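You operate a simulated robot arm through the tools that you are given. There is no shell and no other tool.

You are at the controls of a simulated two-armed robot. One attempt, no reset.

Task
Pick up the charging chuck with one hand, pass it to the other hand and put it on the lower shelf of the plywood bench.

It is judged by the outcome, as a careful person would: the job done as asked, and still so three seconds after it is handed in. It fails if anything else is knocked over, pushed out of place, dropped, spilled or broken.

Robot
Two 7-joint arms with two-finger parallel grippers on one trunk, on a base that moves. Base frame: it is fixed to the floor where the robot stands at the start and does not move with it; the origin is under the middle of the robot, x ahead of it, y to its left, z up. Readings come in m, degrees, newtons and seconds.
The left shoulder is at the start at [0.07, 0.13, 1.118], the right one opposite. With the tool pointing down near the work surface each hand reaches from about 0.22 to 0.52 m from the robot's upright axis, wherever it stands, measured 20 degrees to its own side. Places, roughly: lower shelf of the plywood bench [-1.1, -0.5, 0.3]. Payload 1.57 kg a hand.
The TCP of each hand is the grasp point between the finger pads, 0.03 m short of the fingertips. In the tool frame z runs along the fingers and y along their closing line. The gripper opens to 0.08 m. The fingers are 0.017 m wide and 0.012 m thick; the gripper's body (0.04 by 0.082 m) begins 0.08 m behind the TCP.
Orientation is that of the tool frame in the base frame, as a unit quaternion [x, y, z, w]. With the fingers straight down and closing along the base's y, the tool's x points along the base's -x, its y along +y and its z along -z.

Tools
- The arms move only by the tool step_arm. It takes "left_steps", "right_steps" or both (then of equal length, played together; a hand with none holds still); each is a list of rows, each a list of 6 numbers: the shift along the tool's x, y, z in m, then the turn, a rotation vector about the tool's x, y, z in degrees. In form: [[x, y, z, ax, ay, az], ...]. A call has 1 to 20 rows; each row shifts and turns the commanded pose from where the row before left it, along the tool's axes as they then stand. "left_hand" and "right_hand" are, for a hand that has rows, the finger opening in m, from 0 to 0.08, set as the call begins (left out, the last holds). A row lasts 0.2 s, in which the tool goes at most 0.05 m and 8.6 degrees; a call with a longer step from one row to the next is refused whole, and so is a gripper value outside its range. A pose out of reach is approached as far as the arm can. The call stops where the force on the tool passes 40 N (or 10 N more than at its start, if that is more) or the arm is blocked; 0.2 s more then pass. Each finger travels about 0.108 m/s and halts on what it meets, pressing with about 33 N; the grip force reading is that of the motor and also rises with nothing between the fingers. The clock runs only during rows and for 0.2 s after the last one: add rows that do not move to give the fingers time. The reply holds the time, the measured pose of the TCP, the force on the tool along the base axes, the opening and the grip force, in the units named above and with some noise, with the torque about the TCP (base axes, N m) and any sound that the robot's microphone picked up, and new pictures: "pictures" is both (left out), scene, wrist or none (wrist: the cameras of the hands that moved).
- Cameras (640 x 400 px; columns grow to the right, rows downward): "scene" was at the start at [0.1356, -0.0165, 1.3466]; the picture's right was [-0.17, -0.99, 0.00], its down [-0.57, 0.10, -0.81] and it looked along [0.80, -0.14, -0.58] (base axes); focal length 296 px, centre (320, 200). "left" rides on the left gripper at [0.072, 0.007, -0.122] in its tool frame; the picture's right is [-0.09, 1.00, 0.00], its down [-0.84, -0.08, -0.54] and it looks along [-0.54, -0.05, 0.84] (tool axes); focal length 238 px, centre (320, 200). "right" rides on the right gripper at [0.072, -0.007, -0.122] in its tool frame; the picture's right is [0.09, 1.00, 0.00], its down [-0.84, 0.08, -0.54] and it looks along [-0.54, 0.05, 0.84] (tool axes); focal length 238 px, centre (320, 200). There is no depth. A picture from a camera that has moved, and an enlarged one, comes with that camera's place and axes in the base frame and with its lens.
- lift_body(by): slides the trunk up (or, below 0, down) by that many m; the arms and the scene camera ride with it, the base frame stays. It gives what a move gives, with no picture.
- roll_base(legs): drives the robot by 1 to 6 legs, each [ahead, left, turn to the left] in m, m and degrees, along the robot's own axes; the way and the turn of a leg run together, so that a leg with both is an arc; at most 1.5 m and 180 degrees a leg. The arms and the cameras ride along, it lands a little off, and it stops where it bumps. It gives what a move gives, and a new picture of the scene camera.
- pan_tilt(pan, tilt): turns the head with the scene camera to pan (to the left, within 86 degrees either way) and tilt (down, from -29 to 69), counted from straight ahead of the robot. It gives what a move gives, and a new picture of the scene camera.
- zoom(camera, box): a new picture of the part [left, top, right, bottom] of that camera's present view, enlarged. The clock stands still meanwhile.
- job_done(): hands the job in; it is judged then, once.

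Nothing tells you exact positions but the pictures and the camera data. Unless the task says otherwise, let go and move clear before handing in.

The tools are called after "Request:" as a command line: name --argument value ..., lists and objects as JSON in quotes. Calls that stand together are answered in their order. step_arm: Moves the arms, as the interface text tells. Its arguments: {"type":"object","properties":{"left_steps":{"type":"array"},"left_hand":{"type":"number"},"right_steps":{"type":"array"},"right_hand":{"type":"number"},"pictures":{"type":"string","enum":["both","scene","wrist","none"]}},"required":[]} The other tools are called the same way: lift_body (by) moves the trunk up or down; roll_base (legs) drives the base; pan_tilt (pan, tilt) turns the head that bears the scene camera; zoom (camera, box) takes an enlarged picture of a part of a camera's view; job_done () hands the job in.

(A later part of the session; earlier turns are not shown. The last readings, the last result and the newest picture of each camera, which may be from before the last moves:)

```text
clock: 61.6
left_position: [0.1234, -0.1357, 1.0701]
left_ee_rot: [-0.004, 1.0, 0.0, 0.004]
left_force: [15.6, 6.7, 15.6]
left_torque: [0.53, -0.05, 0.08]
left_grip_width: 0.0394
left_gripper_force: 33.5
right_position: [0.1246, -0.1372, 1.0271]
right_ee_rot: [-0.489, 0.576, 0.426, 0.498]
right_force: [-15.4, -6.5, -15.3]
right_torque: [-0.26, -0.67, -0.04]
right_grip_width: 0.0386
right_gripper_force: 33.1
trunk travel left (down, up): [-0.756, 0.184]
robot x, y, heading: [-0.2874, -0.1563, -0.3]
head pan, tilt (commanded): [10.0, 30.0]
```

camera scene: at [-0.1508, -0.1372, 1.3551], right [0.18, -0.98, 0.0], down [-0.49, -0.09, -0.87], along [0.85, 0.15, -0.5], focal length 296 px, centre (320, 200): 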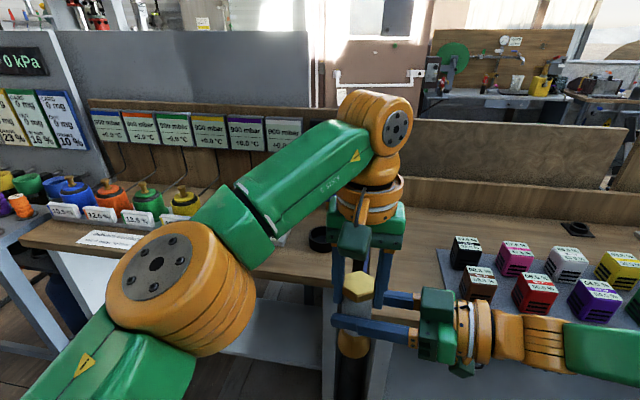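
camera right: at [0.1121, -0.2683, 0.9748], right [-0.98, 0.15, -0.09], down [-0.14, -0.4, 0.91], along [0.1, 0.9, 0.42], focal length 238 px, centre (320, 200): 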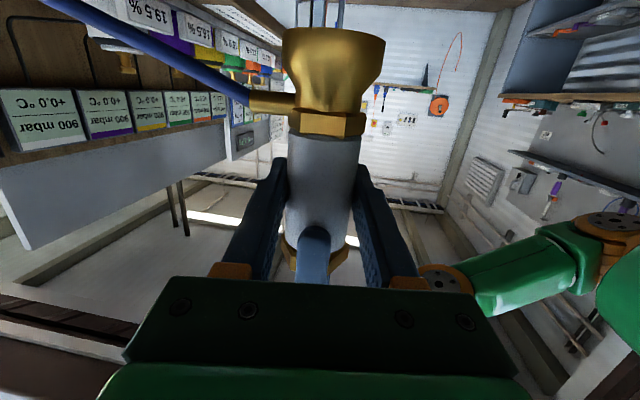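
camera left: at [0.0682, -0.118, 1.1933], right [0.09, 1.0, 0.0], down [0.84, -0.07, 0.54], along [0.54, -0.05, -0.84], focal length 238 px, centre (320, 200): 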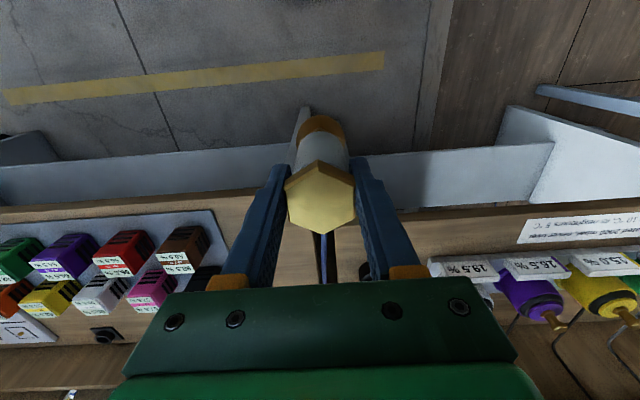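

Request:
step_arm --left_steps '[[-0.0009, 0.0004, -0.0009, 0, 0, 0], [0, 0, 0, 0, 0, 0]]' --pictures "none"

```text
clock: 62.2
left_position: [0.1236, -0.1356, 1.0698]
left_ee_rot: [-0.004, 1.0, -0.001, 0.002]
left_force: [26.1, -0.8, 12.0]
left_torque: [0.58, -0.35, 0.04]
left_grip_width: 0.0394
left_gripper_force: 33.6
right_position: [0.1276, -0.1382, 1.0275]
right_ee_rot: [-0.488, 0.576, 0.425, 0.5]
right_force: [-25.2, 1.0, -11.7]
right_torque: [-0.62, -0.73, 0.03]
right_grip_width: 0.0386
right_gripper_force: 33.7
trunk travel left (down, up): [-0.756, 0.184]
robot x, y, heading: [-0.2923, -0.1489, 0.2]
head pan, tilt (commanded): [10.0, 30.0]
```

Request:
step_arm --left_steps '[[0, 0, 0, 0, 0, 0], [0, 0, 0, 0, 0, 0], [0, 0, 0, 0, 0, 0]]' --pictures "none"

```text
clock: 63.0
left_position: [0.123, -0.1363, 1.0711]
left_ee_rot: [-0.003, 1.0, 0.0, 0.001]
left_force: [25.7, -4.6, 8.6]
left_torque: [-0.46, -0.27, 0.09]
left_grip_width: 0.0393
left_gripper_force: 33.1
right_position: [0.1273, -0.1371, 1.0281]
right_ee_rot: [-0.488, 0.576, 0.425, 0.5]
right_force: [-24.9, 4.7, -8.2]
right_torque: [0.28, -0.83, -0.08]
right_grip_width: 0.0386
right_gripper_force: 33.5
trunk travel left (down, up): [-0.756, 0.184]
robot x, y, heading: [-0.29, -0.1525, 0.2]
head pan, tilt (commanded): [10.0, 30.0]
```

Request:
step_arm --left_steps '[[-0.001, 0, -0.0005, 0, 0, 0], [0, 0, 0, 0, 0, 0], [0, 0, 0, 0, 0, 0]]' --pictures "none"

```text
clock: 63.8
left_position: [0.1242, -0.1364, 1.0708]
left_ee_rot: [-0.002, 1.0, -0.001, 0.0]
left_force: [4.6, -11.5, 6.4]
left_torque: [-0.57, 0.32, 0.06]
left_grip_width: 0.0394
left_gripper_force: 33.1
right_position: [0.1285, -0.1378, 1.0288]
right_ee_rot: [-0.487, 0.578, 0.423, 0.5]
right_force: [-3.9, 12.0, -4.9]
right_torque: [0.08, -0.41, -0.13]
right_grip_width: 0.0385
right_gripper_force: 33.1
trunk travel left (down, up): [-0.756, 0.184]
robot x, y, heading: [-0.2869, -0.1522, 0.0]
head pan, tilt (commanded): [10.0, 30.0]
```

The hands are now nearly balanced and the right grip is firm at 33 N. I'm opening the left hand a little and leaving it in place.

Request:
step_arm --left_steps '[[0, -0.0003, -0.0003, 0, 0, 0], [0, 0, 0, 0, 0, 0], [0, 0, 0, 0, 0, 0]]' --left_hand 0.062

Request:
zoom --camera "scene" --box '[300, 220, 440, 380]'

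```text
clock: 64.6
left_position: [0.1261, -0.1351, 1.0708]
left_ee_rot: [-0.004, 1.0, 0.0, 0.001]
left_force: [0.0, -0.4, -0.4]
left_torque: [0.0, 0.0, 0.0]
left_grip_width: 0.0619
left_gripper_force: 0.1
right_position: [0.1268, -0.1359, 1.0282]
right_ee_rot: [-0.487, 0.576, 0.424, 0.5]
right_force: [-0.4, 0.5, 0.8]
right_torque: [-0.02, 0.02, 0.02]
right_grip_width: 0.0383
right_gripper_force: 33.4
trunk travel left (down, up): [-0.756, 0.184]
robot x, y, heading: [-0.2895, -0.15, 0.3]
head pan, tilt (commanded): [10.0, 30.0]
camera scene: at [-0.1507, -0.1372, 1.3551], right [0.18, -0.98, 0.0], down [-0.49, -0.09, -0.87], along [0.85, 0.15, -0.5], focal length 296 px, centre (320, 200)
camera left: at [0.0539, -0.1291, 1.193], right [0.09, 1.0, 0.0], down [0.84, -0.07, 0.54], along [0.54, -0.05, -0.84], focal length 238 px, centre (320, 200)
```

scene: 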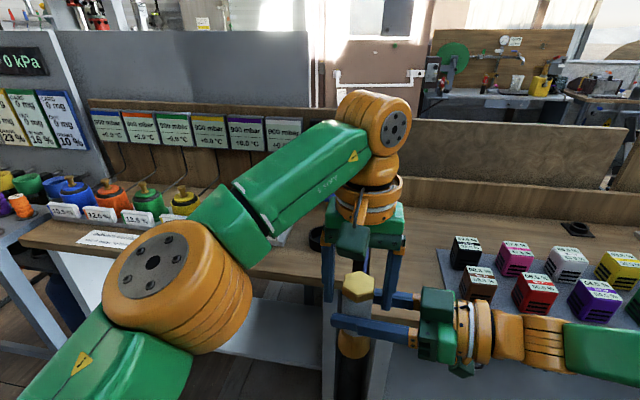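
left: 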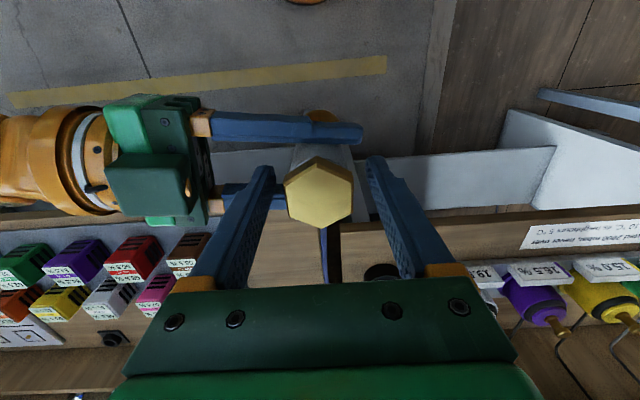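

```text
2.50 times, centred on (370, 300) of scene
camera zoom: at [-0.1507, -0.1372, 1.3551], right [0.18, -0.98, 0.0], down [-0.49, -0.09, -0.87], along [0.85, 0.15, -0.5], focal length 741 px, centre (195, -50)
```

zoom: 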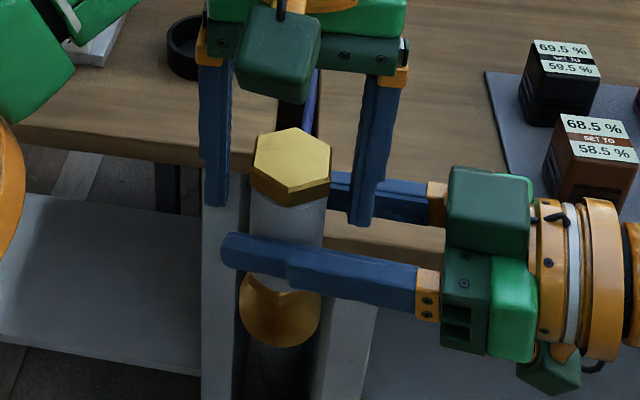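

The left hand is free and the chuck stays with the right. I'll lift the left hand straight up and then move it out to the left.

Request:
step_arm --left_steps '[[0, 0, -0.02, 0, 0, 0], [0, 0, -0.02, 0, 0, 0], [0, 0, -0.02, 0, 0, 0], [0, 0, 0, 0, 0, 0]]'

```text
clock: 65.6
left_position: [0.1125, -0.1359, 1.106]
left_ee_rot: [-0.004, 1.0, -0.002, 0.001]
left_force: [-0.1, -0.2, 0.9]
left_torque: [0.02, -0.01, -0.02]
left_grip_width: 0.0622
left_gripper_force: 0.0
left hand out of reach, approached as far as the arm can: row 2, 3
right_position: [0.1272, -0.138, 1.0289]
right_ee_rot: [-0.487, 0.576, 0.425, 0.5]
right_force: [0.0, -0.7, 0.5]
right_torque: [0.0, 0.01, -0.02]
right_grip_width: 0.0383
right_gripper_force: 33.0
trunk travel left (down, up): [-0.756, 0.184]
robot x, y, heading: [-0.2904, -0.1538, 0.4]
head pan, tilt (commanded): [10.0, 30.0]
camera scene: at [-0.1509, -0.1381, 1.3551], right [0.18, -0.98, 0.0], down [-0.49, -0.09, -0.87], along [0.85, 0.15, -0.5], focal length 296 px, centre (320, 200)
camera left: at [0.0407, -0.1292, 1.229], right [0.09, 1.0, 0.0], down [0.84, -0.07, 0.54], along [0.54, -0.05, -0.84], focal length 238 px, centre (320, 200)
```

scene: 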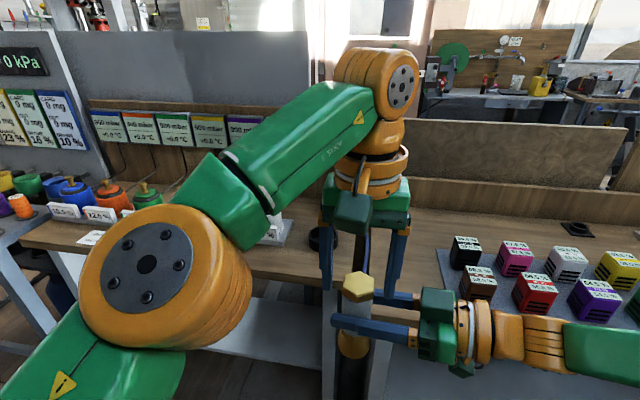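
left: 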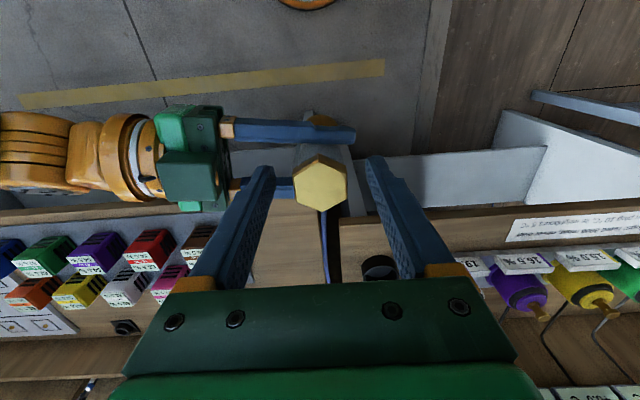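

The left fingertips are still about 1 cm below the hex top because the arm ran out of upward reach there. Its fingers flank the hex only in y, so I'll draw back toward the robot while rising.

Request:
step_arm --left_steps '[[0.02, 0.002, -0.01, 0, 0, 0], [0.02, 0, -0.02, 0, 0, 0], [0.02, 0, -0.02, 0, 0, 0], [0.01, 0, -0.02, 0, 0, 0], [0, 0, 0, 0, 0, 0]]'

```text
clock: 66.8
left_position: [0.0402, -0.1326, 1.1794]
left_ee_rot: [-0.003, 1.0, -0.001, 0.001]
left_force: [-0.5, -0.7, -0.7]
left_torque: [0.02, 0.04, 0.01]
left_grip_width: 0.062
left_gripper_force: 0.0
right_position: [0.1269, -0.1376, 1.0281]
right_ee_rot: [-0.487, 0.578, 0.423, 0.5]
right_force: [-0.3, 0.3, -0.3]
right_torque: [-0.04, -0.02, 0.0]
right_grip_width: 0.0385
right_gripper_force: 33.2
trunk travel left (down, up): [-0.756, 0.184]
robot x, y, heading: [-0.2902, -0.1513, 0.6]
head pan, tilt (commanded): [10.0, 30.0]
camera scene: at [-0.1505, -0.1372, 1.3551], right [0.18, -0.98, 0.0], down [-0.49, -0.09, -0.87], along [0.85, 0.15, -0.5], focal length 296 px, centre (320, 200)
camera left: at [-0.0315, -0.1255, 1.301], right [0.09, 1.0, 0.0], down [0.84, -0.07, 0.54], along [0.54, -0.05, -0.84], focal length 238 px, centre (320, 200)
```

scene: 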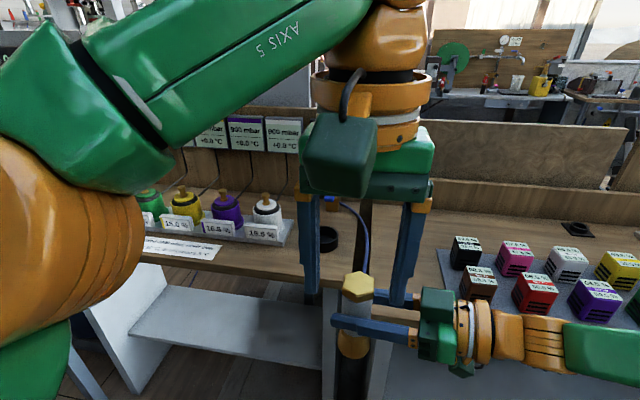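
left: 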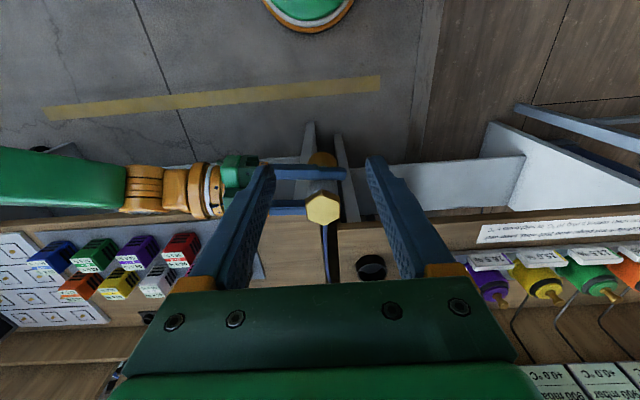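

The left hand is clear of the chuck. I'll move it away to its own side.

Request:
step_arm --left_steps '[[-0.005, 0.04, 0, 0, 0, 0], [-0.005, 0.04, 0, 0, 0, 0], [-0.005, 0.04, 0, 0, 0, 0], [-0.005, 0.03, 0, 0, 0, 0], [0, 0, 0, 0, 0, 0]]'

Request:
zoom --camera "right" --box '[0, 0, 640, 400]'

```text
clock: 68.0
left_position: [0.0598, 0.0164, 1.1774]
left_ee_rot: [-0.004, 1.0, -0.001, 0.001]
left_force: [0.5, 0.4, 0.6]
left_torque: [0.0, 0.01, -0.01]
left_grip_width: 0.0619
left_gripper_force: 0.0
right_position: [0.1278, -0.1375, 1.0281]
right_ee_rot: [-0.488, 0.577, 0.424, 0.499]
right_force: [0.0, -1.2, 0.6]
right_torque: [0.02, 0.03, 0.02]
right_grip_width: 0.0382
right_gripper_force: 32.9
trunk travel left (down, up): [-0.756, 0.184]
robot x, y, heading: [-0.2895, -0.1531, 0.5]
head pan, tilt (commanded): [10.0, 30.0]
camera scene: at [-0.1507, -0.1377, 1.3551], right [0.18, -0.98, 0.0], down [-0.49, -0.09, -0.87], along [0.85, 0.15, -0.5], focal length 296 px, centre (320, 200)
camera left: at [-0.0108, 0.0221, 1.3003], right [0.09, 1.0, 0.0], down [0.84, -0.07, 0.54], along [0.54, -0.05, -0.84], focal length 238 px, centre (320, 200)
```

scene: 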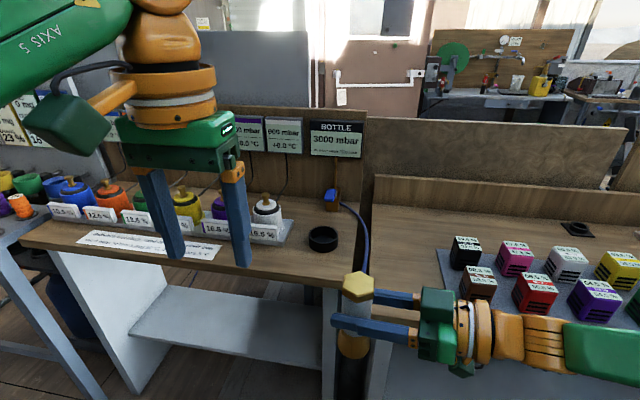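
left: 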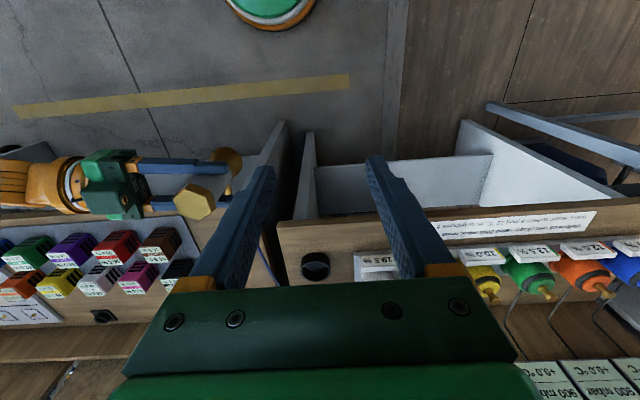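

```text
1.00 times, centred on (320, 200) of right (not enlarged: the box is as wide or as high as the picture)
camera zoom: at [0.112, -0.2684, 0.9748], right [-0.98, 0.15, -0.09], down [-0.14, -0.4, 0.9], along [0.1, 0.9, 0.42], focal length 238 px, centre (320, 200)
```

zoom: 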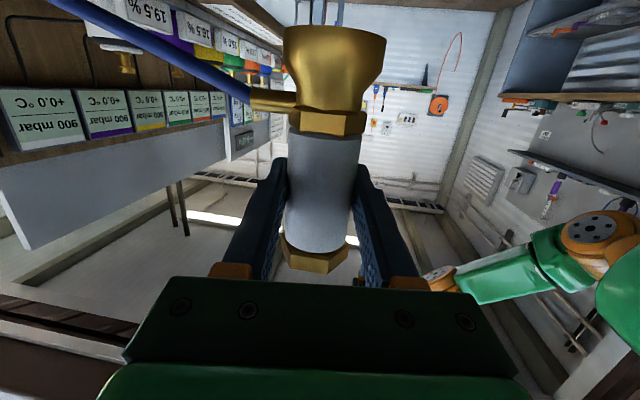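

The handover is done: the right hand holds the chuck upright with 33 N, and the left is out of the way. I'll back up a little more for room, then swing the right hand round to point forward.

Request:
roll_base --legs '[[-0.12, 0, 0]]'

Request:
step_arm --right_steps '[[0, -0.03, -0.03, 0, 0, 0], [0, -0.03, -0.03, 0, 0, 0], [0, -0.02, -0.035, 0, 0, 0], [0, 0, -0.02, 0, 0, 0], [0, 0, 0, 0, 0, 0]]'

```text
clock: 69.2
left_position: [-0.0537, 0.0148, 1.176]
left_ee_rot: [-0.003, 1.0, -0.001, 0.0]
left_force: [0.7, -0.6, -0.4]
left_torque: [-0.02, 0.03, -0.03]
left_grip_width: 0.0621
left_gripper_force: 0.1
right_position: [0.0134, -0.1386, 1.0277]
right_ee_rot: [-0.487, 0.578, 0.424, 0.499]
right_force: [0.7, 0.0, -2.3]
right_torque: [-0.01, 0.03, 0.0]
right_grip_width: 0.0385
right_gripper_force: 32.6
trunk travel left (down, up): [-0.756, 0.184]
robot x, y, heading: [-0.4089, -0.1535, 0.0]
head pan, tilt (commanded): [10.0, 30.0]
camera scene: at [-0.2641, -0.1377, 1.3547], right [0.18, -0.98, 0.0], down [-0.49, -0.09, -0.86], along [0.85, 0.15, -0.5], focal length 296 px, centre (320, 200)
```

scene: 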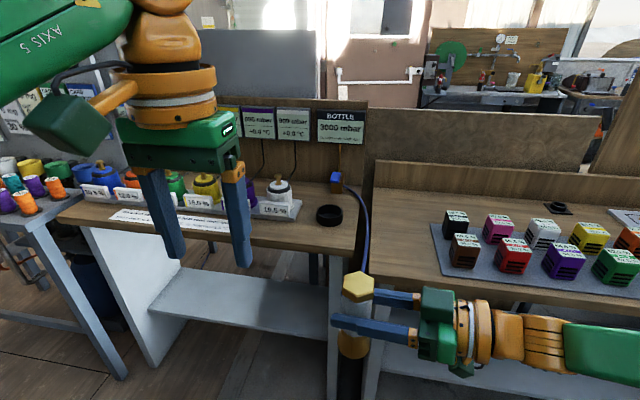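

```text
clock: 70.4
left_position: [-0.0555, 0.0158, 1.1776]
left_ee_rot: [-0.003, 1.0, -0.001, 0.001]
left_force: [0.4, -0.5, -0.5]
left_torque: [0.01, 0.01, -0.02]
left_grip_width: 0.0622
left_gripper_force: 0.0
right_position: [0.0568, -0.2641, 1.0522]
right_ee_rot: [-0.487, 0.577, 0.424, 0.501]
right_force: [0.0, -0.2, -3.3]
right_torque: [-0.01, -0.01, -0.02]
right_grip_width: 0.0383
right_gripper_force: 33.5
right hand out of reach, approached as far as the arm can: row 2, 3
trunk travel left (down, up): [-0.756, 0.184]
robot x, y, heading: [-0.4039, -0.1507, 0.4]
head pan, tilt (commanded): [10.0, 30.0]
camera scene: at [-0.2669, -0.1376, 1.3551], right [0.18, -0.98, 0.0], down [-0.49, -0.09, -0.87], along [0.85, 0.15, -0.5], focal length 296 px, centre (320, 200)
camera right: at [0.0401, -0.3953, 0.999], right [-0.98, 0.15, -0.09], down [-0.14, -0.4, 0.91], along [0.1, 0.9, 0.42], focal length 238 px, centre (320, 200)
```

scene: 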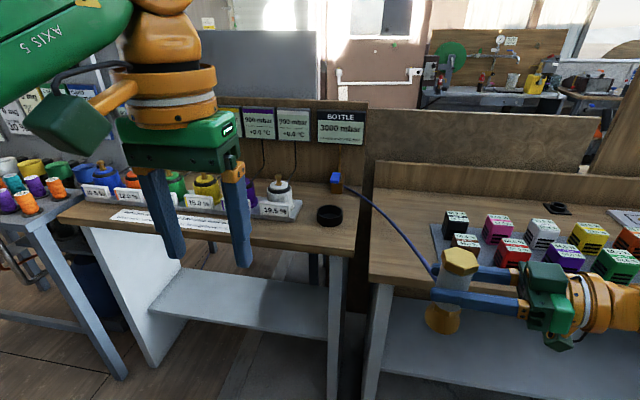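
right: 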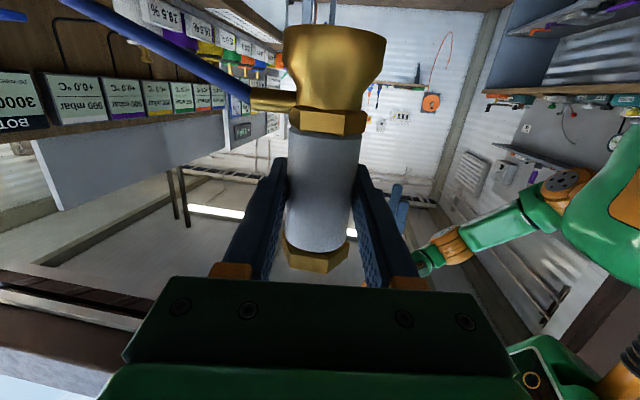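

The hose follows slackly and the grip is steady. I'm yawing the right hand back toward forward now, in stages.

Request:
step_arm --right_steps '[[0, 0, 0, 8.3, 0, 1.18], [0, 0, 0, 8.3, 0, 1.18], [0, 0, 0, 8.3, 0, 1.18], [0, 0, 0, 8.3, 0, 1.18], [0, 0, 0, 0, 0, 0]]' --pictures "none"

Request:
step_arm --right_steps '[[0, 0, 0, 8.3, 0, 1.18], [0, 0, 0, 8.3, 0, 1.18], [0, 0, 0, 8.3, 0, 1.18], [0, 0, 0, 8.3, 0, 1.18], [0, 0, 0, 0, 0, 0]]'

```text
clock: 71.6
left_position: [-0.0551, 0.0154, 1.1792]
left_ee_rot: [-0.002, 1.0, -0.001, 0.001]
left_force: [0.1, -0.9, 0.2]
left_torque: [0.01, -0.02, -0.02]
left_grip_width: 0.0621
left_gripper_force: 0.1
right_position: [0.0554, -0.2667, 1.0536]
right_ee_rot: [-0.3, 0.694, 0.261, 0.601]
right_force: [-1.1, 0.5, -3.2]
right_torque: [0.03, 0.05, 0.02]
right_grip_width: 0.0383
right_gripper_force: 32.9
trunk travel left (down, up): [-0.756, 0.184]
robot x, y, heading: [-0.4082, -0.1559, -0.1]
head pan, tilt (commanded): [10.0, 30.0]
```

```text
clock: 72.8
left_position: [-0.057, 0.0147, 1.177]
left_ee_rot: [-0.004, 1.0, 0.001, 0.001]
left_force: [0.5, 0.0, 0.5]
left_torque: [0.02, 0.0, -0.02]
left_grip_width: 0.062
left_gripper_force: 0.1
right_position: [0.0764, -0.34, 1.0682]
right_ee_rot: [-0.218, 0.724, 0.191, 0.626]
right_force: [0.3, -0.6, -3.2]
right_torque: [-0.04, 0.0, 0.0]
right_grip_width: 0.038
right_gripper_force: 33.3
right hand out of reach, approached as far as the arm can: row 1, 2, 3, 4
trunk travel left (down, up): [-0.756, 0.184]
robot x, y, heading: [-0.4056, -0.1524, 0.4]
head pan, tilt (commanded): [10.0, 30.0]
camera scene: at [-0.2674, -0.1384, 1.3551], right [0.18, -0.98, 0.0], down [-0.49, -0.09, -0.87], along [0.85, 0.15, -0.5], focal length 296 px, centre (320, 200)
camera right: at [-0.0294, -0.4182, 1.0154], right [-0.56, 0.82, -0.09], down [-0.39, -0.17, 0.91], along [0.73, 0.54, 0.41], focal length 238 px, centre (320, 200)
```

scene: 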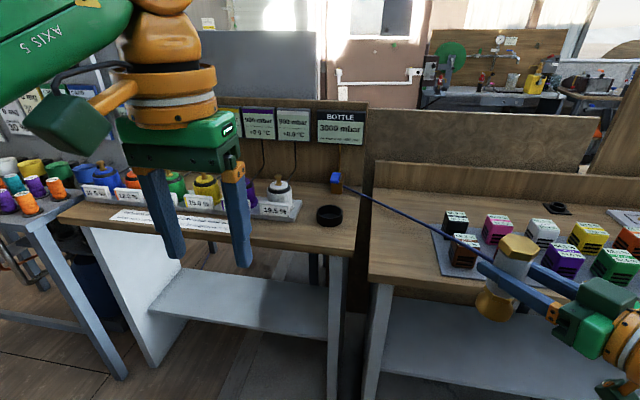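
right: 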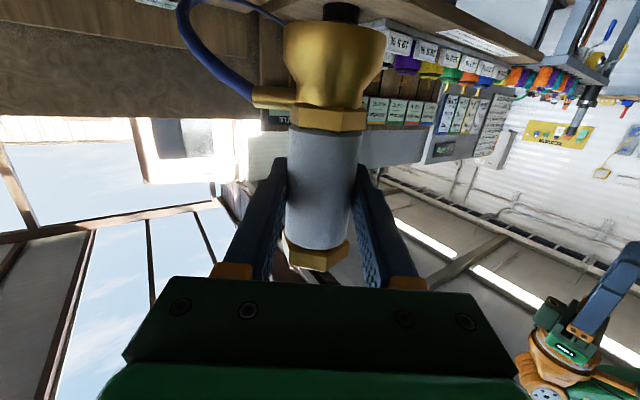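

The wrist is near a limit at this height. I'll raise the hand to about shoulder level, which is the relative height I'd use at the shelf, and continue yawing there.

Request:
step_arm --right_steps '[[-0.02, 0, -0.003, 0, 0, 0], [-0.02, 0, -0.003, 0, 0, 0], [-0.02, 0, -0.003, 0, 0, 0], [0, 0, 0, 8.3, 0, 1.18], [0, 0, 0, 8.3, 0, 1.18], [0, 0, 0, 0, 0, 0]]'

```text
clock: 74.2
left_position: [-0.055, 0.0171, 1.1778]
left_ee_rot: [-0.002, 1.0, -0.001, 0.001]
left_force: [-0.1, -0.5, 1.4]
left_torque: [0.0, 0.04, 0.02]
left_grip_width: 0.0619
left_gripper_force: 0.0
right_position: [0.0764, -0.3405, 1.1297]
right_ee_rot: [-0.109, 0.748, 0.096, 0.647]
right_force: [-1.0, 0.8, -2.4]
right_torque: [0.0, 0.0, -0.01]
right_grip_width: 0.0373
right_gripper_force: 33.2
trunk travel left (down, up): [-0.756, 0.184]
robot x, y, heading: [-0.404, -0.1543, 0.6]
head pan, tilt (commanded): [10.0, 30.0]
camera scene: at [-0.2671, -0.138, 1.3551], right [0.18, -0.98, 0.0], down [-0.49, -0.09, -0.87], along [0.85, 0.15, -0.5], focal length 296 px, centre (320, 200)
camera right: at [-0.0488, -0.3847, 1.076], right [-0.3, 0.95, -0.09], down [-0.42, -0.05, 0.91], along [0.86, 0.31, 0.41], focal length 238 px, centre (320, 200)
```

scene: 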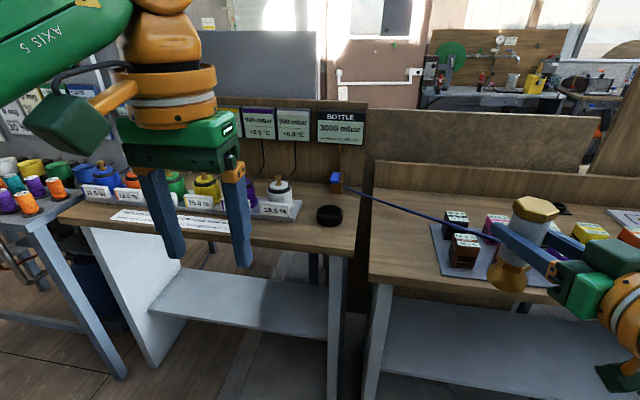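
right: 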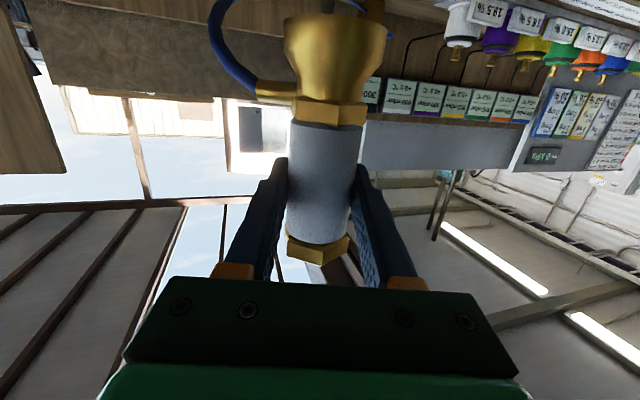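

The right hand now points nearly forward at shoulder height with the chuck upright. I'll test how far forward and down it can go from here, since that decides where to park at the shelf.

Request:
step_arm --right_steps '[[0, -0.01, 0.04, 0, 0, 0], [0, -0.01, 0.04, 0, 0, 0], [0.02, 0, 0.003, 0, 0, 0], [0.02, 0, 0.003, 0, 0, 0], [0.02, 0, 0.003, 0, 0, 0], [0, 0, 0, 0, 0, 0]]' --pictures "wrist"

```text
clock: 75.6
left_position: [-0.0551, 0.0155, 1.1769]
left_ee_rot: [-0.003, 1.0, 0.0, 0.001]
left_force: [-0.3, 0.2, 0.5]
left_torque: [0.0, 0.03, 0.0]
left_grip_width: 0.0621
left_gripper_force: 0.1
right_position: [0.1555, -0.3401, 1.108]
right_ee_rot: [-0.11, 0.75, 0.096, 0.644]
right_force: [-0.2, -0.7, -3.4]
right_torque: [0.02, 0.04, -0.02]
right_grip_width: 0.0368
right_gripper_force: 33.2
right hand out of reach, approached as far as the arm can: row 3, 4, 5
trunk travel left (down, up): [-0.756, 0.184]
robot x, y, heading: [-0.4072, -0.1546, 0.4]
head pan, tilt (commanded): [10.0, 30.0]
camera right: at [0.0296, -0.3859, 1.0566], right [-0.3, 0.95, -0.09], down [-0.42, -0.05, 0.91], along [0.86, 0.31, 0.41], focal length 238 px, centre (320, 200)
```

right: 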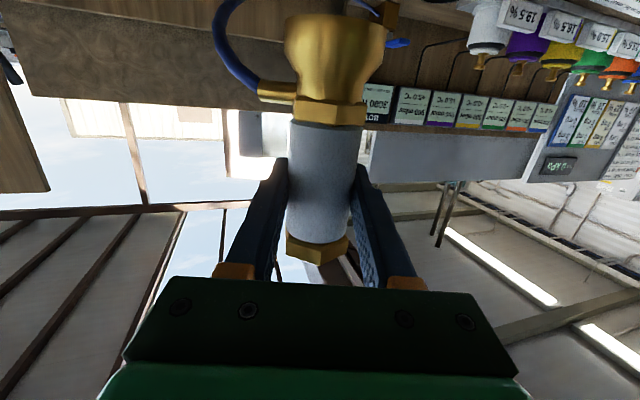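

The chuck seems to have settled a few millimetres lower in the right fingers, going by the width reading and the picture. I'll look closely at it and at the hose before going on.

Request:
pan_tilt --pan -15 --tilt 35

Request:
zoom --camera "right" --box '[190, 0, 430, 300]'

```text
clock: 76.5
left_position: [-0.0561, 0.0137, 1.1778]
left_ee_rot: [-0.003, 1.0, -0.001, 0.001]
left_force: [-0.1, 0.3, 0.3]
left_torque: [-0.02, 0.01, 0.02]
left_grip_width: 0.0618
left_gripper_force: 0.1
right_position: [0.1546, -0.3417, 1.1086]
right_ee_rot: [-0.111, 0.75, 0.097, 0.645]
right_force: [-0.3, 0.7, -3.6]
right_torque: [0.0, 0.04, 0.02]
right_grip_width: 0.0364
right_gripper_force: 33.5
trunk travel left (down, up): [-0.756, 0.184]
robot x, y, heading: [-0.4063, -0.1541, 0.1]
head pan, tilt (commanded): [-15.0, 35.0]
camera scene: at [-0.271, -0.1764, 1.3473], right [-0.25, -0.97, 0.0], down [-0.56, 0.15, -0.82], along [0.79, -0.21, -0.57], focal length 296 px, centre (320, 200)
```

scene: 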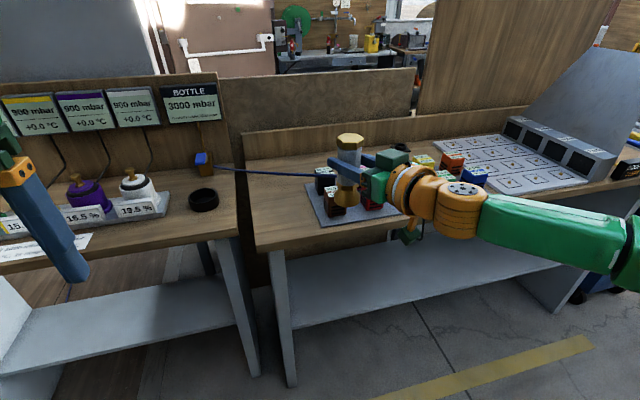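

```text
1.33 times, centred on (310, 150) of right
camera zoom: at [0.0297, -0.3858, 1.0566], right [-0.3, 0.95, -0.09], down [-0.41, -0.05, 0.91], along [0.86, 0.31, 0.41], focal length 318 px, centre (333, 267)
```

zoom: 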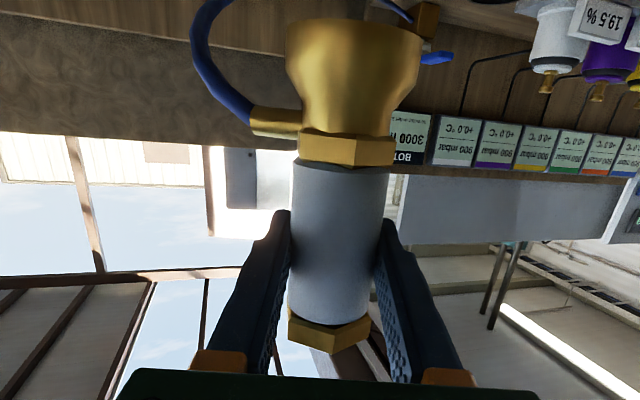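

The hand reads the same but the chuck creeps slowly down its slightly tapered body, and the wide hex above will act as a stop on the fingers. I'll hold still here over clear space and watch whether it settles.

Request:
step_arm --right_steps '[[0, 0, 0, 0, 0, 0], [0, 0, 0, 0, 0, 0], [0, 0, 0, 0, 0, 0], [0, 0, 0, 0, 0, 0], [0, 0, 0, 0, 0, 0], [0, 0, 0, 0, 0, 0], [0, 0, 0, 0, 0, 0], [0, 0, 0, 0, 0, 0]]' --pictures "wrist"

```text
clock: 78.3
left_position: [-0.0562, 0.0149, 1.1783]
left_ee_rot: [-0.002, 1.0, -0.002, 0.001]
left_force: [0.2, 0.8, 0.8]
left_torque: [0.0, 0.05, 0.01]
left_grip_width: 0.0619
left_gripper_force: 0.1
right_position: [0.1549, -0.3406, 1.1091]
right_ee_rot: [-0.11, 0.75, 0.096, 0.645]
right_force: [0.5, 0.5, -2.2]
right_torque: [0.0, -0.01, -0.05]
right_grip_width: 0.0367
right_gripper_force: 33.1
trunk travel left (down, up): [-0.756, 0.184]
robot x, y, heading: [-0.4052, -0.1509, 0.3]
head pan, tilt (commanded): [-15.0, 35.0]
camera right: at [0.0297, -0.3859, 1.0566], right [-0.3, 0.95, -0.09], down [-0.41, -0.05, 0.91], along [0.86, 0.31, 0.41], focal length 238 px, centre (320, 200)
```

right: 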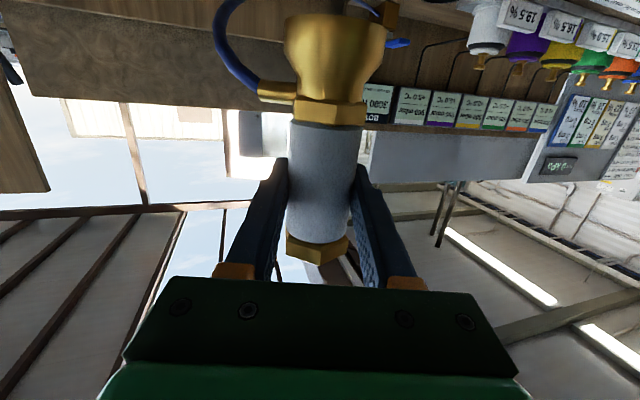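

It is stable at rest, so the small slip happened only while moving. I'll check from the scene camera that the chuck is still upright.

Request:
zoom --camera "scene" --box '[290, 110, 450, 250]'

```text
2.86 times, centred on (370, 180) of scene
camera zoom: at [-0.271, -0.1765, 1.3473], right [-0.26, -0.97, 0.0], down [-0.56, 0.15, -0.82], along [0.79, -0.21, -0.57], focal length 847 px, centre (177, 257)
```

zoom: 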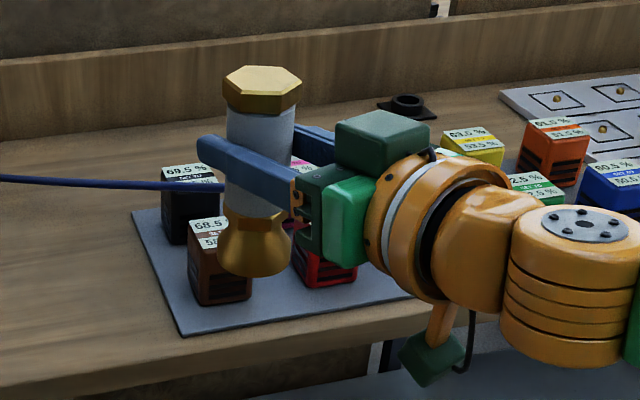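

The chuck is upright and held mid-body. Before driving, I'll tuck the left hand closer in so it won't meet the bench when I lower the trunk.

Request:
step_arm --left_steps '[[0.025, 0.01, 0, 0, 0, 0], [0.025, 0.01, 0, 0, 0, 0], [0.025, 0.01, 0, 0, 0, 0], [0.015, 0.01, 0, 0, 0, 0], [0, 0, 0, 0, 0, 0]]' --pictures "scene"

```text
clock: 79.5
left_position: [-0.148, 0.0549, 1.1772]
left_ee_rot: [-0.003, 1.0, -0.001, 0.001]
left_force: [0.8, 0.6, -0.9]
left_torque: [-0.03, 0.0, 0.0]
left_grip_width: 0.0619
left_gripper_force: 0.0
right_position: [0.1544, -0.3428, 1.1083]
right_ee_rot: [-0.11, 0.75, 0.096, 0.645]
right_force: [-0.9, 1.0, -3.6]
right_torque: [0.03, 0.04, 0.0]
right_grip_width: 0.0364
right_gripper_force: 33.1
trunk travel left (down, up): [-0.756, 0.184]
robot x, y, heading: [-0.4041, -0.1483, 0.2]
head pan, tilt (commanded): [-15.0, 35.0]
camera scene: at [-0.2706, -0.1767, 1.3472], right [-0.26, -0.97, 0.0], down [-0.56, 0.15, -0.82], along [0.79, -0.21, -0.57], focal length 296 px, centre (320, 200)
```

scene: 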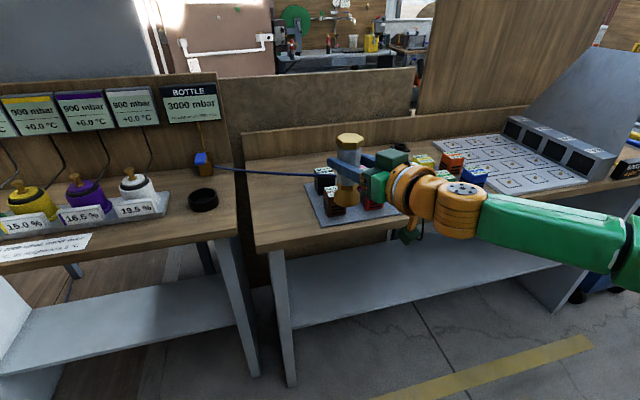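

Now I'll turn left in stages, watching the hose and the grip.

Request:
roll_base --legs '[[0, 0, 45]]'

```text
clock: 82.0
left_position: [-0.3714, 0.1769, 1.1767]
left_ee_rot: [-0.386, 0.923, 0.0, 0.001]
left_force: [-0.5, -0.6, 0.3]
left_torque: [0.0, -0.02, 0.01]
left_grip_width: 0.0621
left_gripper_force: 0.1
right_position: [0.1222, 0.1105, 1.1085]
right_ee_rot: [-0.389, 0.651, 0.336, 0.559]
right_force: [0.7, -0.3, -3.6]
right_torque: [-0.01, 0.05, -0.05]
right_grip_width: 0.0365
right_gripper_force: 33.0
trunk travel left (down, up): [-0.756, 0.184]
robot x, y, heading: [-0.4071, -0.1525, 45.3]
head pan, tilt (commanded): [-15.0, 35.0]
camera scene: at [-0.2947, -0.0736, 1.3473], right [0.5, -0.86, 0.0], down [-0.5, -0.29, -0.82], along [0.71, 0.41, -0.57], focal length 296 px, centre (320, 200)
```

scene: 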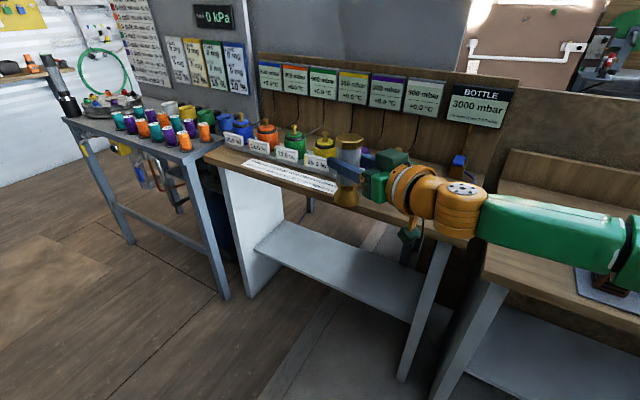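

Request:
roll_base --legs '[[0, 0, 60]]'

Request:
zoom --camera "right" --box '[0, 0, 640, 400]'

```text
clock: 85.0
left_position: [-0.6683, 0.0496, 1.1763]
left_ee_rot: [0.788, -0.616, -0.001, -0.001]
left_force: [0.3, -0.2, 0.4]
left_torque: [0.03, 0.01, -0.02]
left_grip_width: 0.0623
left_gripper_force: 0.2
right_position: [-0.3551, 0.4368, 1.1094]
right_ee_rot: [0.658, -0.377, -0.567, -0.323]
right_force: [0.3, -0.6, -2.5]
right_torque: [-0.02, -0.01, 0.01]
right_grip_width: 0.0367
right_gripper_force: 33.4
trunk travel left (down, up): [-0.756, 0.184]
robot x, y, heading: [-0.4069, -0.1521, 104.0]
head pan, tilt (commanded): [-15.0, 35.0]
camera scene: at [-0.4171, -0.016, 1.3473], right [1.0, -0.02, 0.0], down [-0.01, -0.57, -0.82], along [0.02, 0.82, -0.57], focal length 296 px, centre (320, 200)
```

scene: 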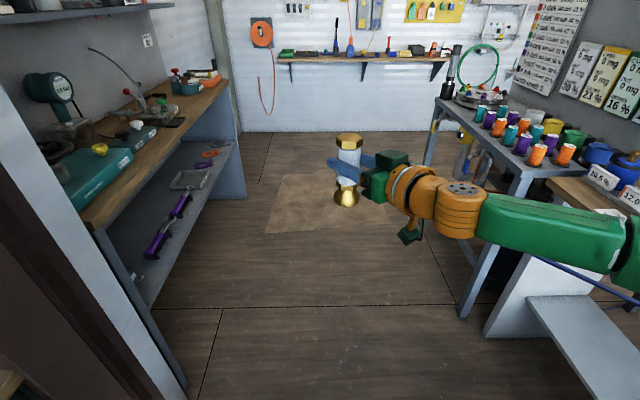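

```text
1.00 times, centred on (320, 200) of right (not enlarged: the box is as wide or as high as the picture)
camera zoom: at [-0.2835, 0.3264, 1.0565], right [-0.85, -0.52, -0.09], down [0.14, -0.39, 0.91], along [-0.5, 0.76, 0.41], focal length 238 px, centre (320, 200)
```

zoom: 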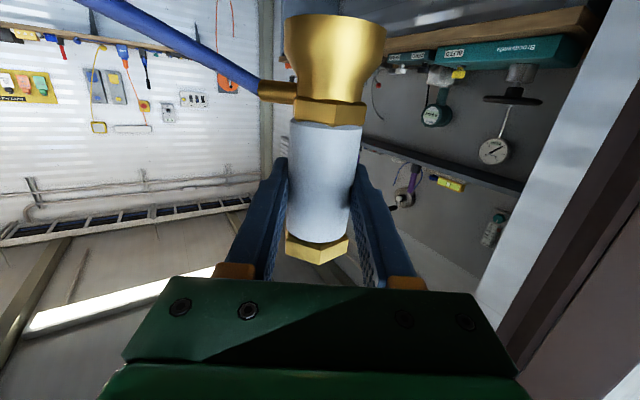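

Everything holds and the hose pays out freely. A brown partition stands near the bench end to my left, so I'll back away along the aisle before turning the rest.

Request:
roll_base --legs '[[-0.54, 0.025, 0]]'

Request:
roll_base --legs '[[0, 0, 40]]'

```text
clock: 88.0
left_position: [-0.5684, -0.4598, 1.1772]
left_ee_rot: [0.784, -0.621, 0.001, -0.001]
left_force: [-0.1, 0.6, 0.2]
left_torque: [0.01, 0.0, 0.0]
left_grip_width: 0.0621
left_gripper_force: 0.0
right_position: [-0.2492, -0.0773, 1.1081]
right_ee_rot: [0.655, -0.383, -0.563, -0.327]
right_force: [0.5, -0.4, -2.9]
right_torque: [-0.01, -0.04, 0.04]
right_grip_width: 0.0365
right_gripper_force: 33.0
trunk travel left (down, up): [-0.756, 0.184]
robot x, y, heading: [-0.309, -0.662, 103.3]
head pan, tilt (commanded): [-15.0, 35.0]
camera scene: at [-0.3187, -0.5283, 1.3471], right [1.0, -0.03, 0.0], down [-0.02, -0.57, -0.82], along [0.03, 0.82, -0.58], focal length 296 px, centre (320, 200)
```

scene: 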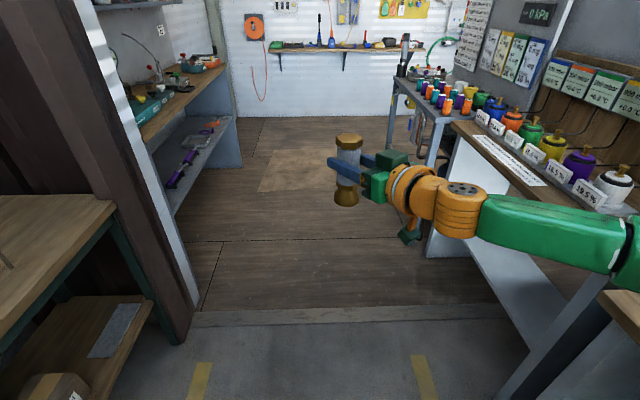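

```text
clock: 90.3
left_position: [-0.6386, -0.6797, 1.1768]
left_ee_rot: [0.951, -0.31, -0.001, 0.0]
left_force: [0.8, -0.6, 0.5]
left_torque: [-0.02, -0.01, 0.01]
left_grip_width: 0.0618
left_gripper_force: 0.0
right_position: [-0.6467, -0.1802, 1.1071]
right_ee_rot: [0.746, -0.131, -0.643, -0.111]
right_force: [0.2, 0.4, -3.2]
right_torque: [-0.01, 0.0, 0.0]
right_grip_width: 0.0365
right_gripper_force: 33.6
trunk travel left (down, up): [-0.756, 0.184]
robot x, y, heading: [-0.3088, -0.6668, 143.6]
head pan, tilt (commanded): [-15.0, 35.0]
camera scene: at [-0.4059, -0.5678, 1.3473], right [0.78, 0.62, 0.0], down [0.36, -0.45, -0.82], along [-0.51, 0.64, -0.57], focal length 296 px, centre (320, 200)
```

scene: 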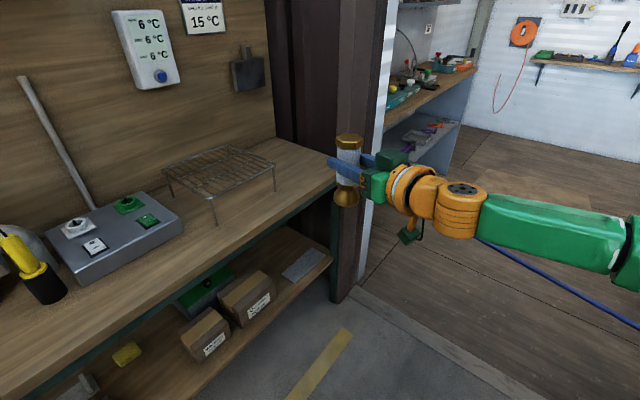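

Request:
roll_base --legs '[[0, 0, 30]]'

Request:
pan_tilt --pan 10 --tilt 45

```text
clock: 92.2
left_position: [-0.5874, -0.8442, 1.1774]
left_ee_rot: [0.999, -0.051, -0.001, -0.001]
left_force: [0.3, -0.1, 0.0]
left_torque: [0.0, 0.0, 0.04]
left_grip_width: 0.062
left_gripper_force: 0.1
right_position: [-0.8458, -0.4166, 1.1088]
right_ee_rot: [0.755, 0.069, -0.65, 0.061]
right_force: [0.0, 0.5, -3.0]
right_torque: [0.01, -0.06, -0.01]
right_grip_width: 0.0368
right_gripper_force: 33.5
trunk travel left (down, up): [-0.756, 0.184]
robot x, y, heading: [-0.3068, -0.6656, 174.0]
head pan, tilt (commanded): [-15.0, 35.0]
camera scene: at [-0.4432, -0.6297, 1.3473], right [0.36, 0.93, 0.0], down [0.54, -0.21, -0.82], along [-0.76, 0.29, -0.57], focal length 296 px, centre (320, 200)
```

scene: 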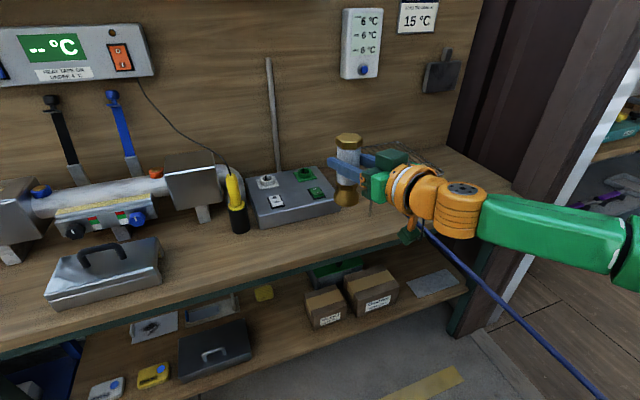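

```text
clock: 93.1
left_position: [-0.5873, -0.8439, 1.1775]
left_ee_rot: [0.999, -0.052, 0.0, -0.002]
left_force: [-0.4, 0.1, -0.5]
left_torque: [0.01, 0.03, -0.02]
left_grip_width: 0.062
left_gripper_force: 0.0
right_position: [-0.8457, -0.4178, 1.1085]
right_ee_rot: [0.755, 0.069, -0.649, 0.061]
right_force: [-0.3, 0.1, -2.6]
right_torque: [-0.01, -0.05, -0.02]
right_grip_width: 0.0368
right_gripper_force: 33.0
trunk travel left (down, up): [-0.756, 0.184]
robot x, y, heading: [-0.3098, -0.6642, 174.0]
head pan, tilt (commanded): [10.0, 45.0]
camera scene: at [-0.4421, -0.6674, 1.3325], right [-0.07, 1.0, 0.0], down [0.71, 0.05, -0.71], along [-0.71, -0.05, -0.71], focal length 296 px, centre (320, 200)
```

scene: 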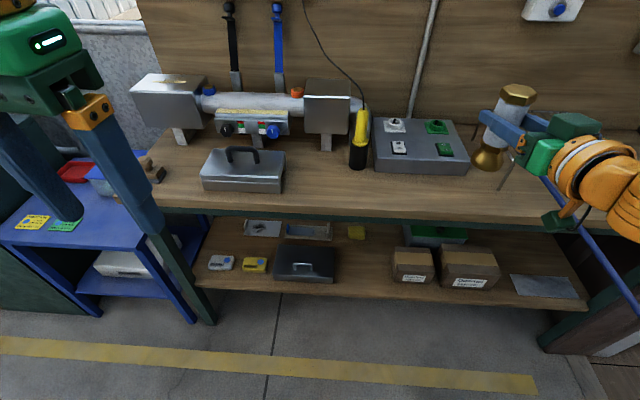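

I'm facing the bench with a good view: the free gap on the lower shelf runs from y ≈ -0.64 to -0.42, with the front edge near x ≈ -1.02. I'll line up on the gap, staying clear of the bench top, before lowering the trunk.

Request:
roll_base --legs '[[-0.1, 0.115, 0]]'

Request:
lift_body --by -0.3

Request:
pan_tilt --pan 0 --tilt 30

```text
clock: 94.5
left_position: [-0.5057, -0.9657, 1.1768]
left_ee_rot: [0.999, -0.053, 0.0, 0.001]
left_force: [-0.9, 0.2, 0.0]
left_torque: [-0.04, -0.01, 0.0]
left_grip_width: 0.062
left_gripper_force: 0.0
right_position: [-0.7627, -0.5398, 1.1073]
right_ee_rot: [0.756, 0.068, -0.648, 0.061]
right_force: [0.6, 0.2, -3.3]
right_torque: [0.02, -0.03, 0.02]
right_grip_width: 0.0368
right_gripper_force: 32.7
trunk travel left (down, up): [-0.756, 0.184]
robot x, y, heading: [-0.227, -0.7881, 173.7]
head pan, tilt (commanded): [10.0, 45.0]
camera scene: at [-0.3595, -0.789, 1.3323], right [-0.07, 1.0, 0.0], down [0.71, 0.04, -0.71], along [-0.7, -0.05, -0.71], focal length 296 px, centre (320, 200)
```

scene: 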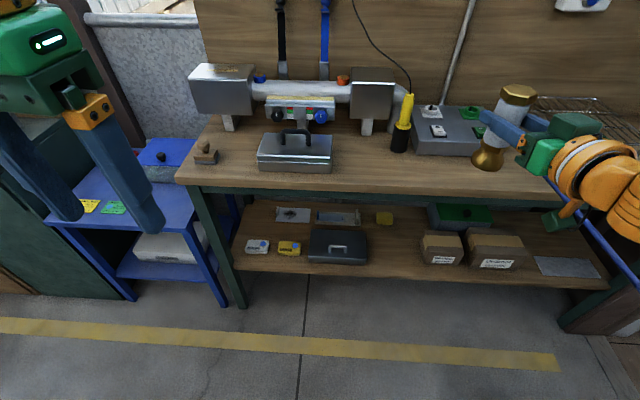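

```text
clock: 97.5
left_position: [-0.5033, -0.9693, 0.8775]
left_ee_rot: [0.999, -0.054, -0.001, -0.001]
left_force: [-0.2, 0.8, 0.1]
left_torque: [0.01, 0.01, 0.0]
left_grip_width: 0.0622
left_gripper_force: 0.1
right_position: [-0.76, -0.5408, 0.8085]
right_ee_rot: [0.755, 0.067, -0.649, 0.059]
right_force: [-0.2, -1.2, -3.1]
right_torque: [0.02, -0.01, 0.04]
right_grip_width: 0.0368
right_gripper_force: 33.6
trunk travel left (down, up): [-0.456, 0.484]
robot x, y, heading: [-0.226, -0.791, 173.6]
head pan, tilt (commanded): [10.0, 45.0]
```

```text
clock: 98.2
left_position: [-0.5038, -0.9689, 0.8766]
left_ee_rot: [0.999, -0.053, -0.001, -0.001]
left_force: [0.5, -0.3, -0.3]
left_torque: [0.0, 0.0, 0.04]
left_grip_width: 0.0617
left_gripper_force: 0.0
right_position: [-0.7605, -0.5397, 0.808]
right_ee_rot: [0.755, 0.067, -0.649, 0.059]
right_force: [-0.8, -0.4, -2.4]
right_torque: [-0.03, 0.0, 0.0]
right_grip_width: 0.0367
right_gripper_force: 32.7
trunk travel left (down, up): [-0.456, 0.484]
robot x, y, heading: [-0.224, -0.7907, 173.6]
head pan, tilt (commanded): [0.0, 30.0]
camera scene: at [-0.3662, -0.7768, 1.055], right [0.11, 0.99, 0.0], down [0.5, -0.05, -0.87], along [-0.86, 0.09, -0.5], focal length 296 px, centre (320, 200)
```

scene: 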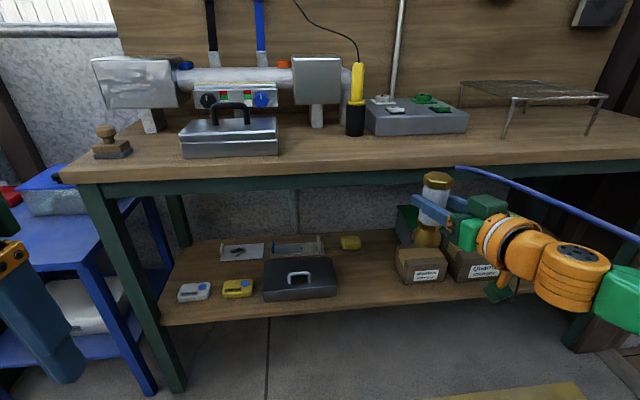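

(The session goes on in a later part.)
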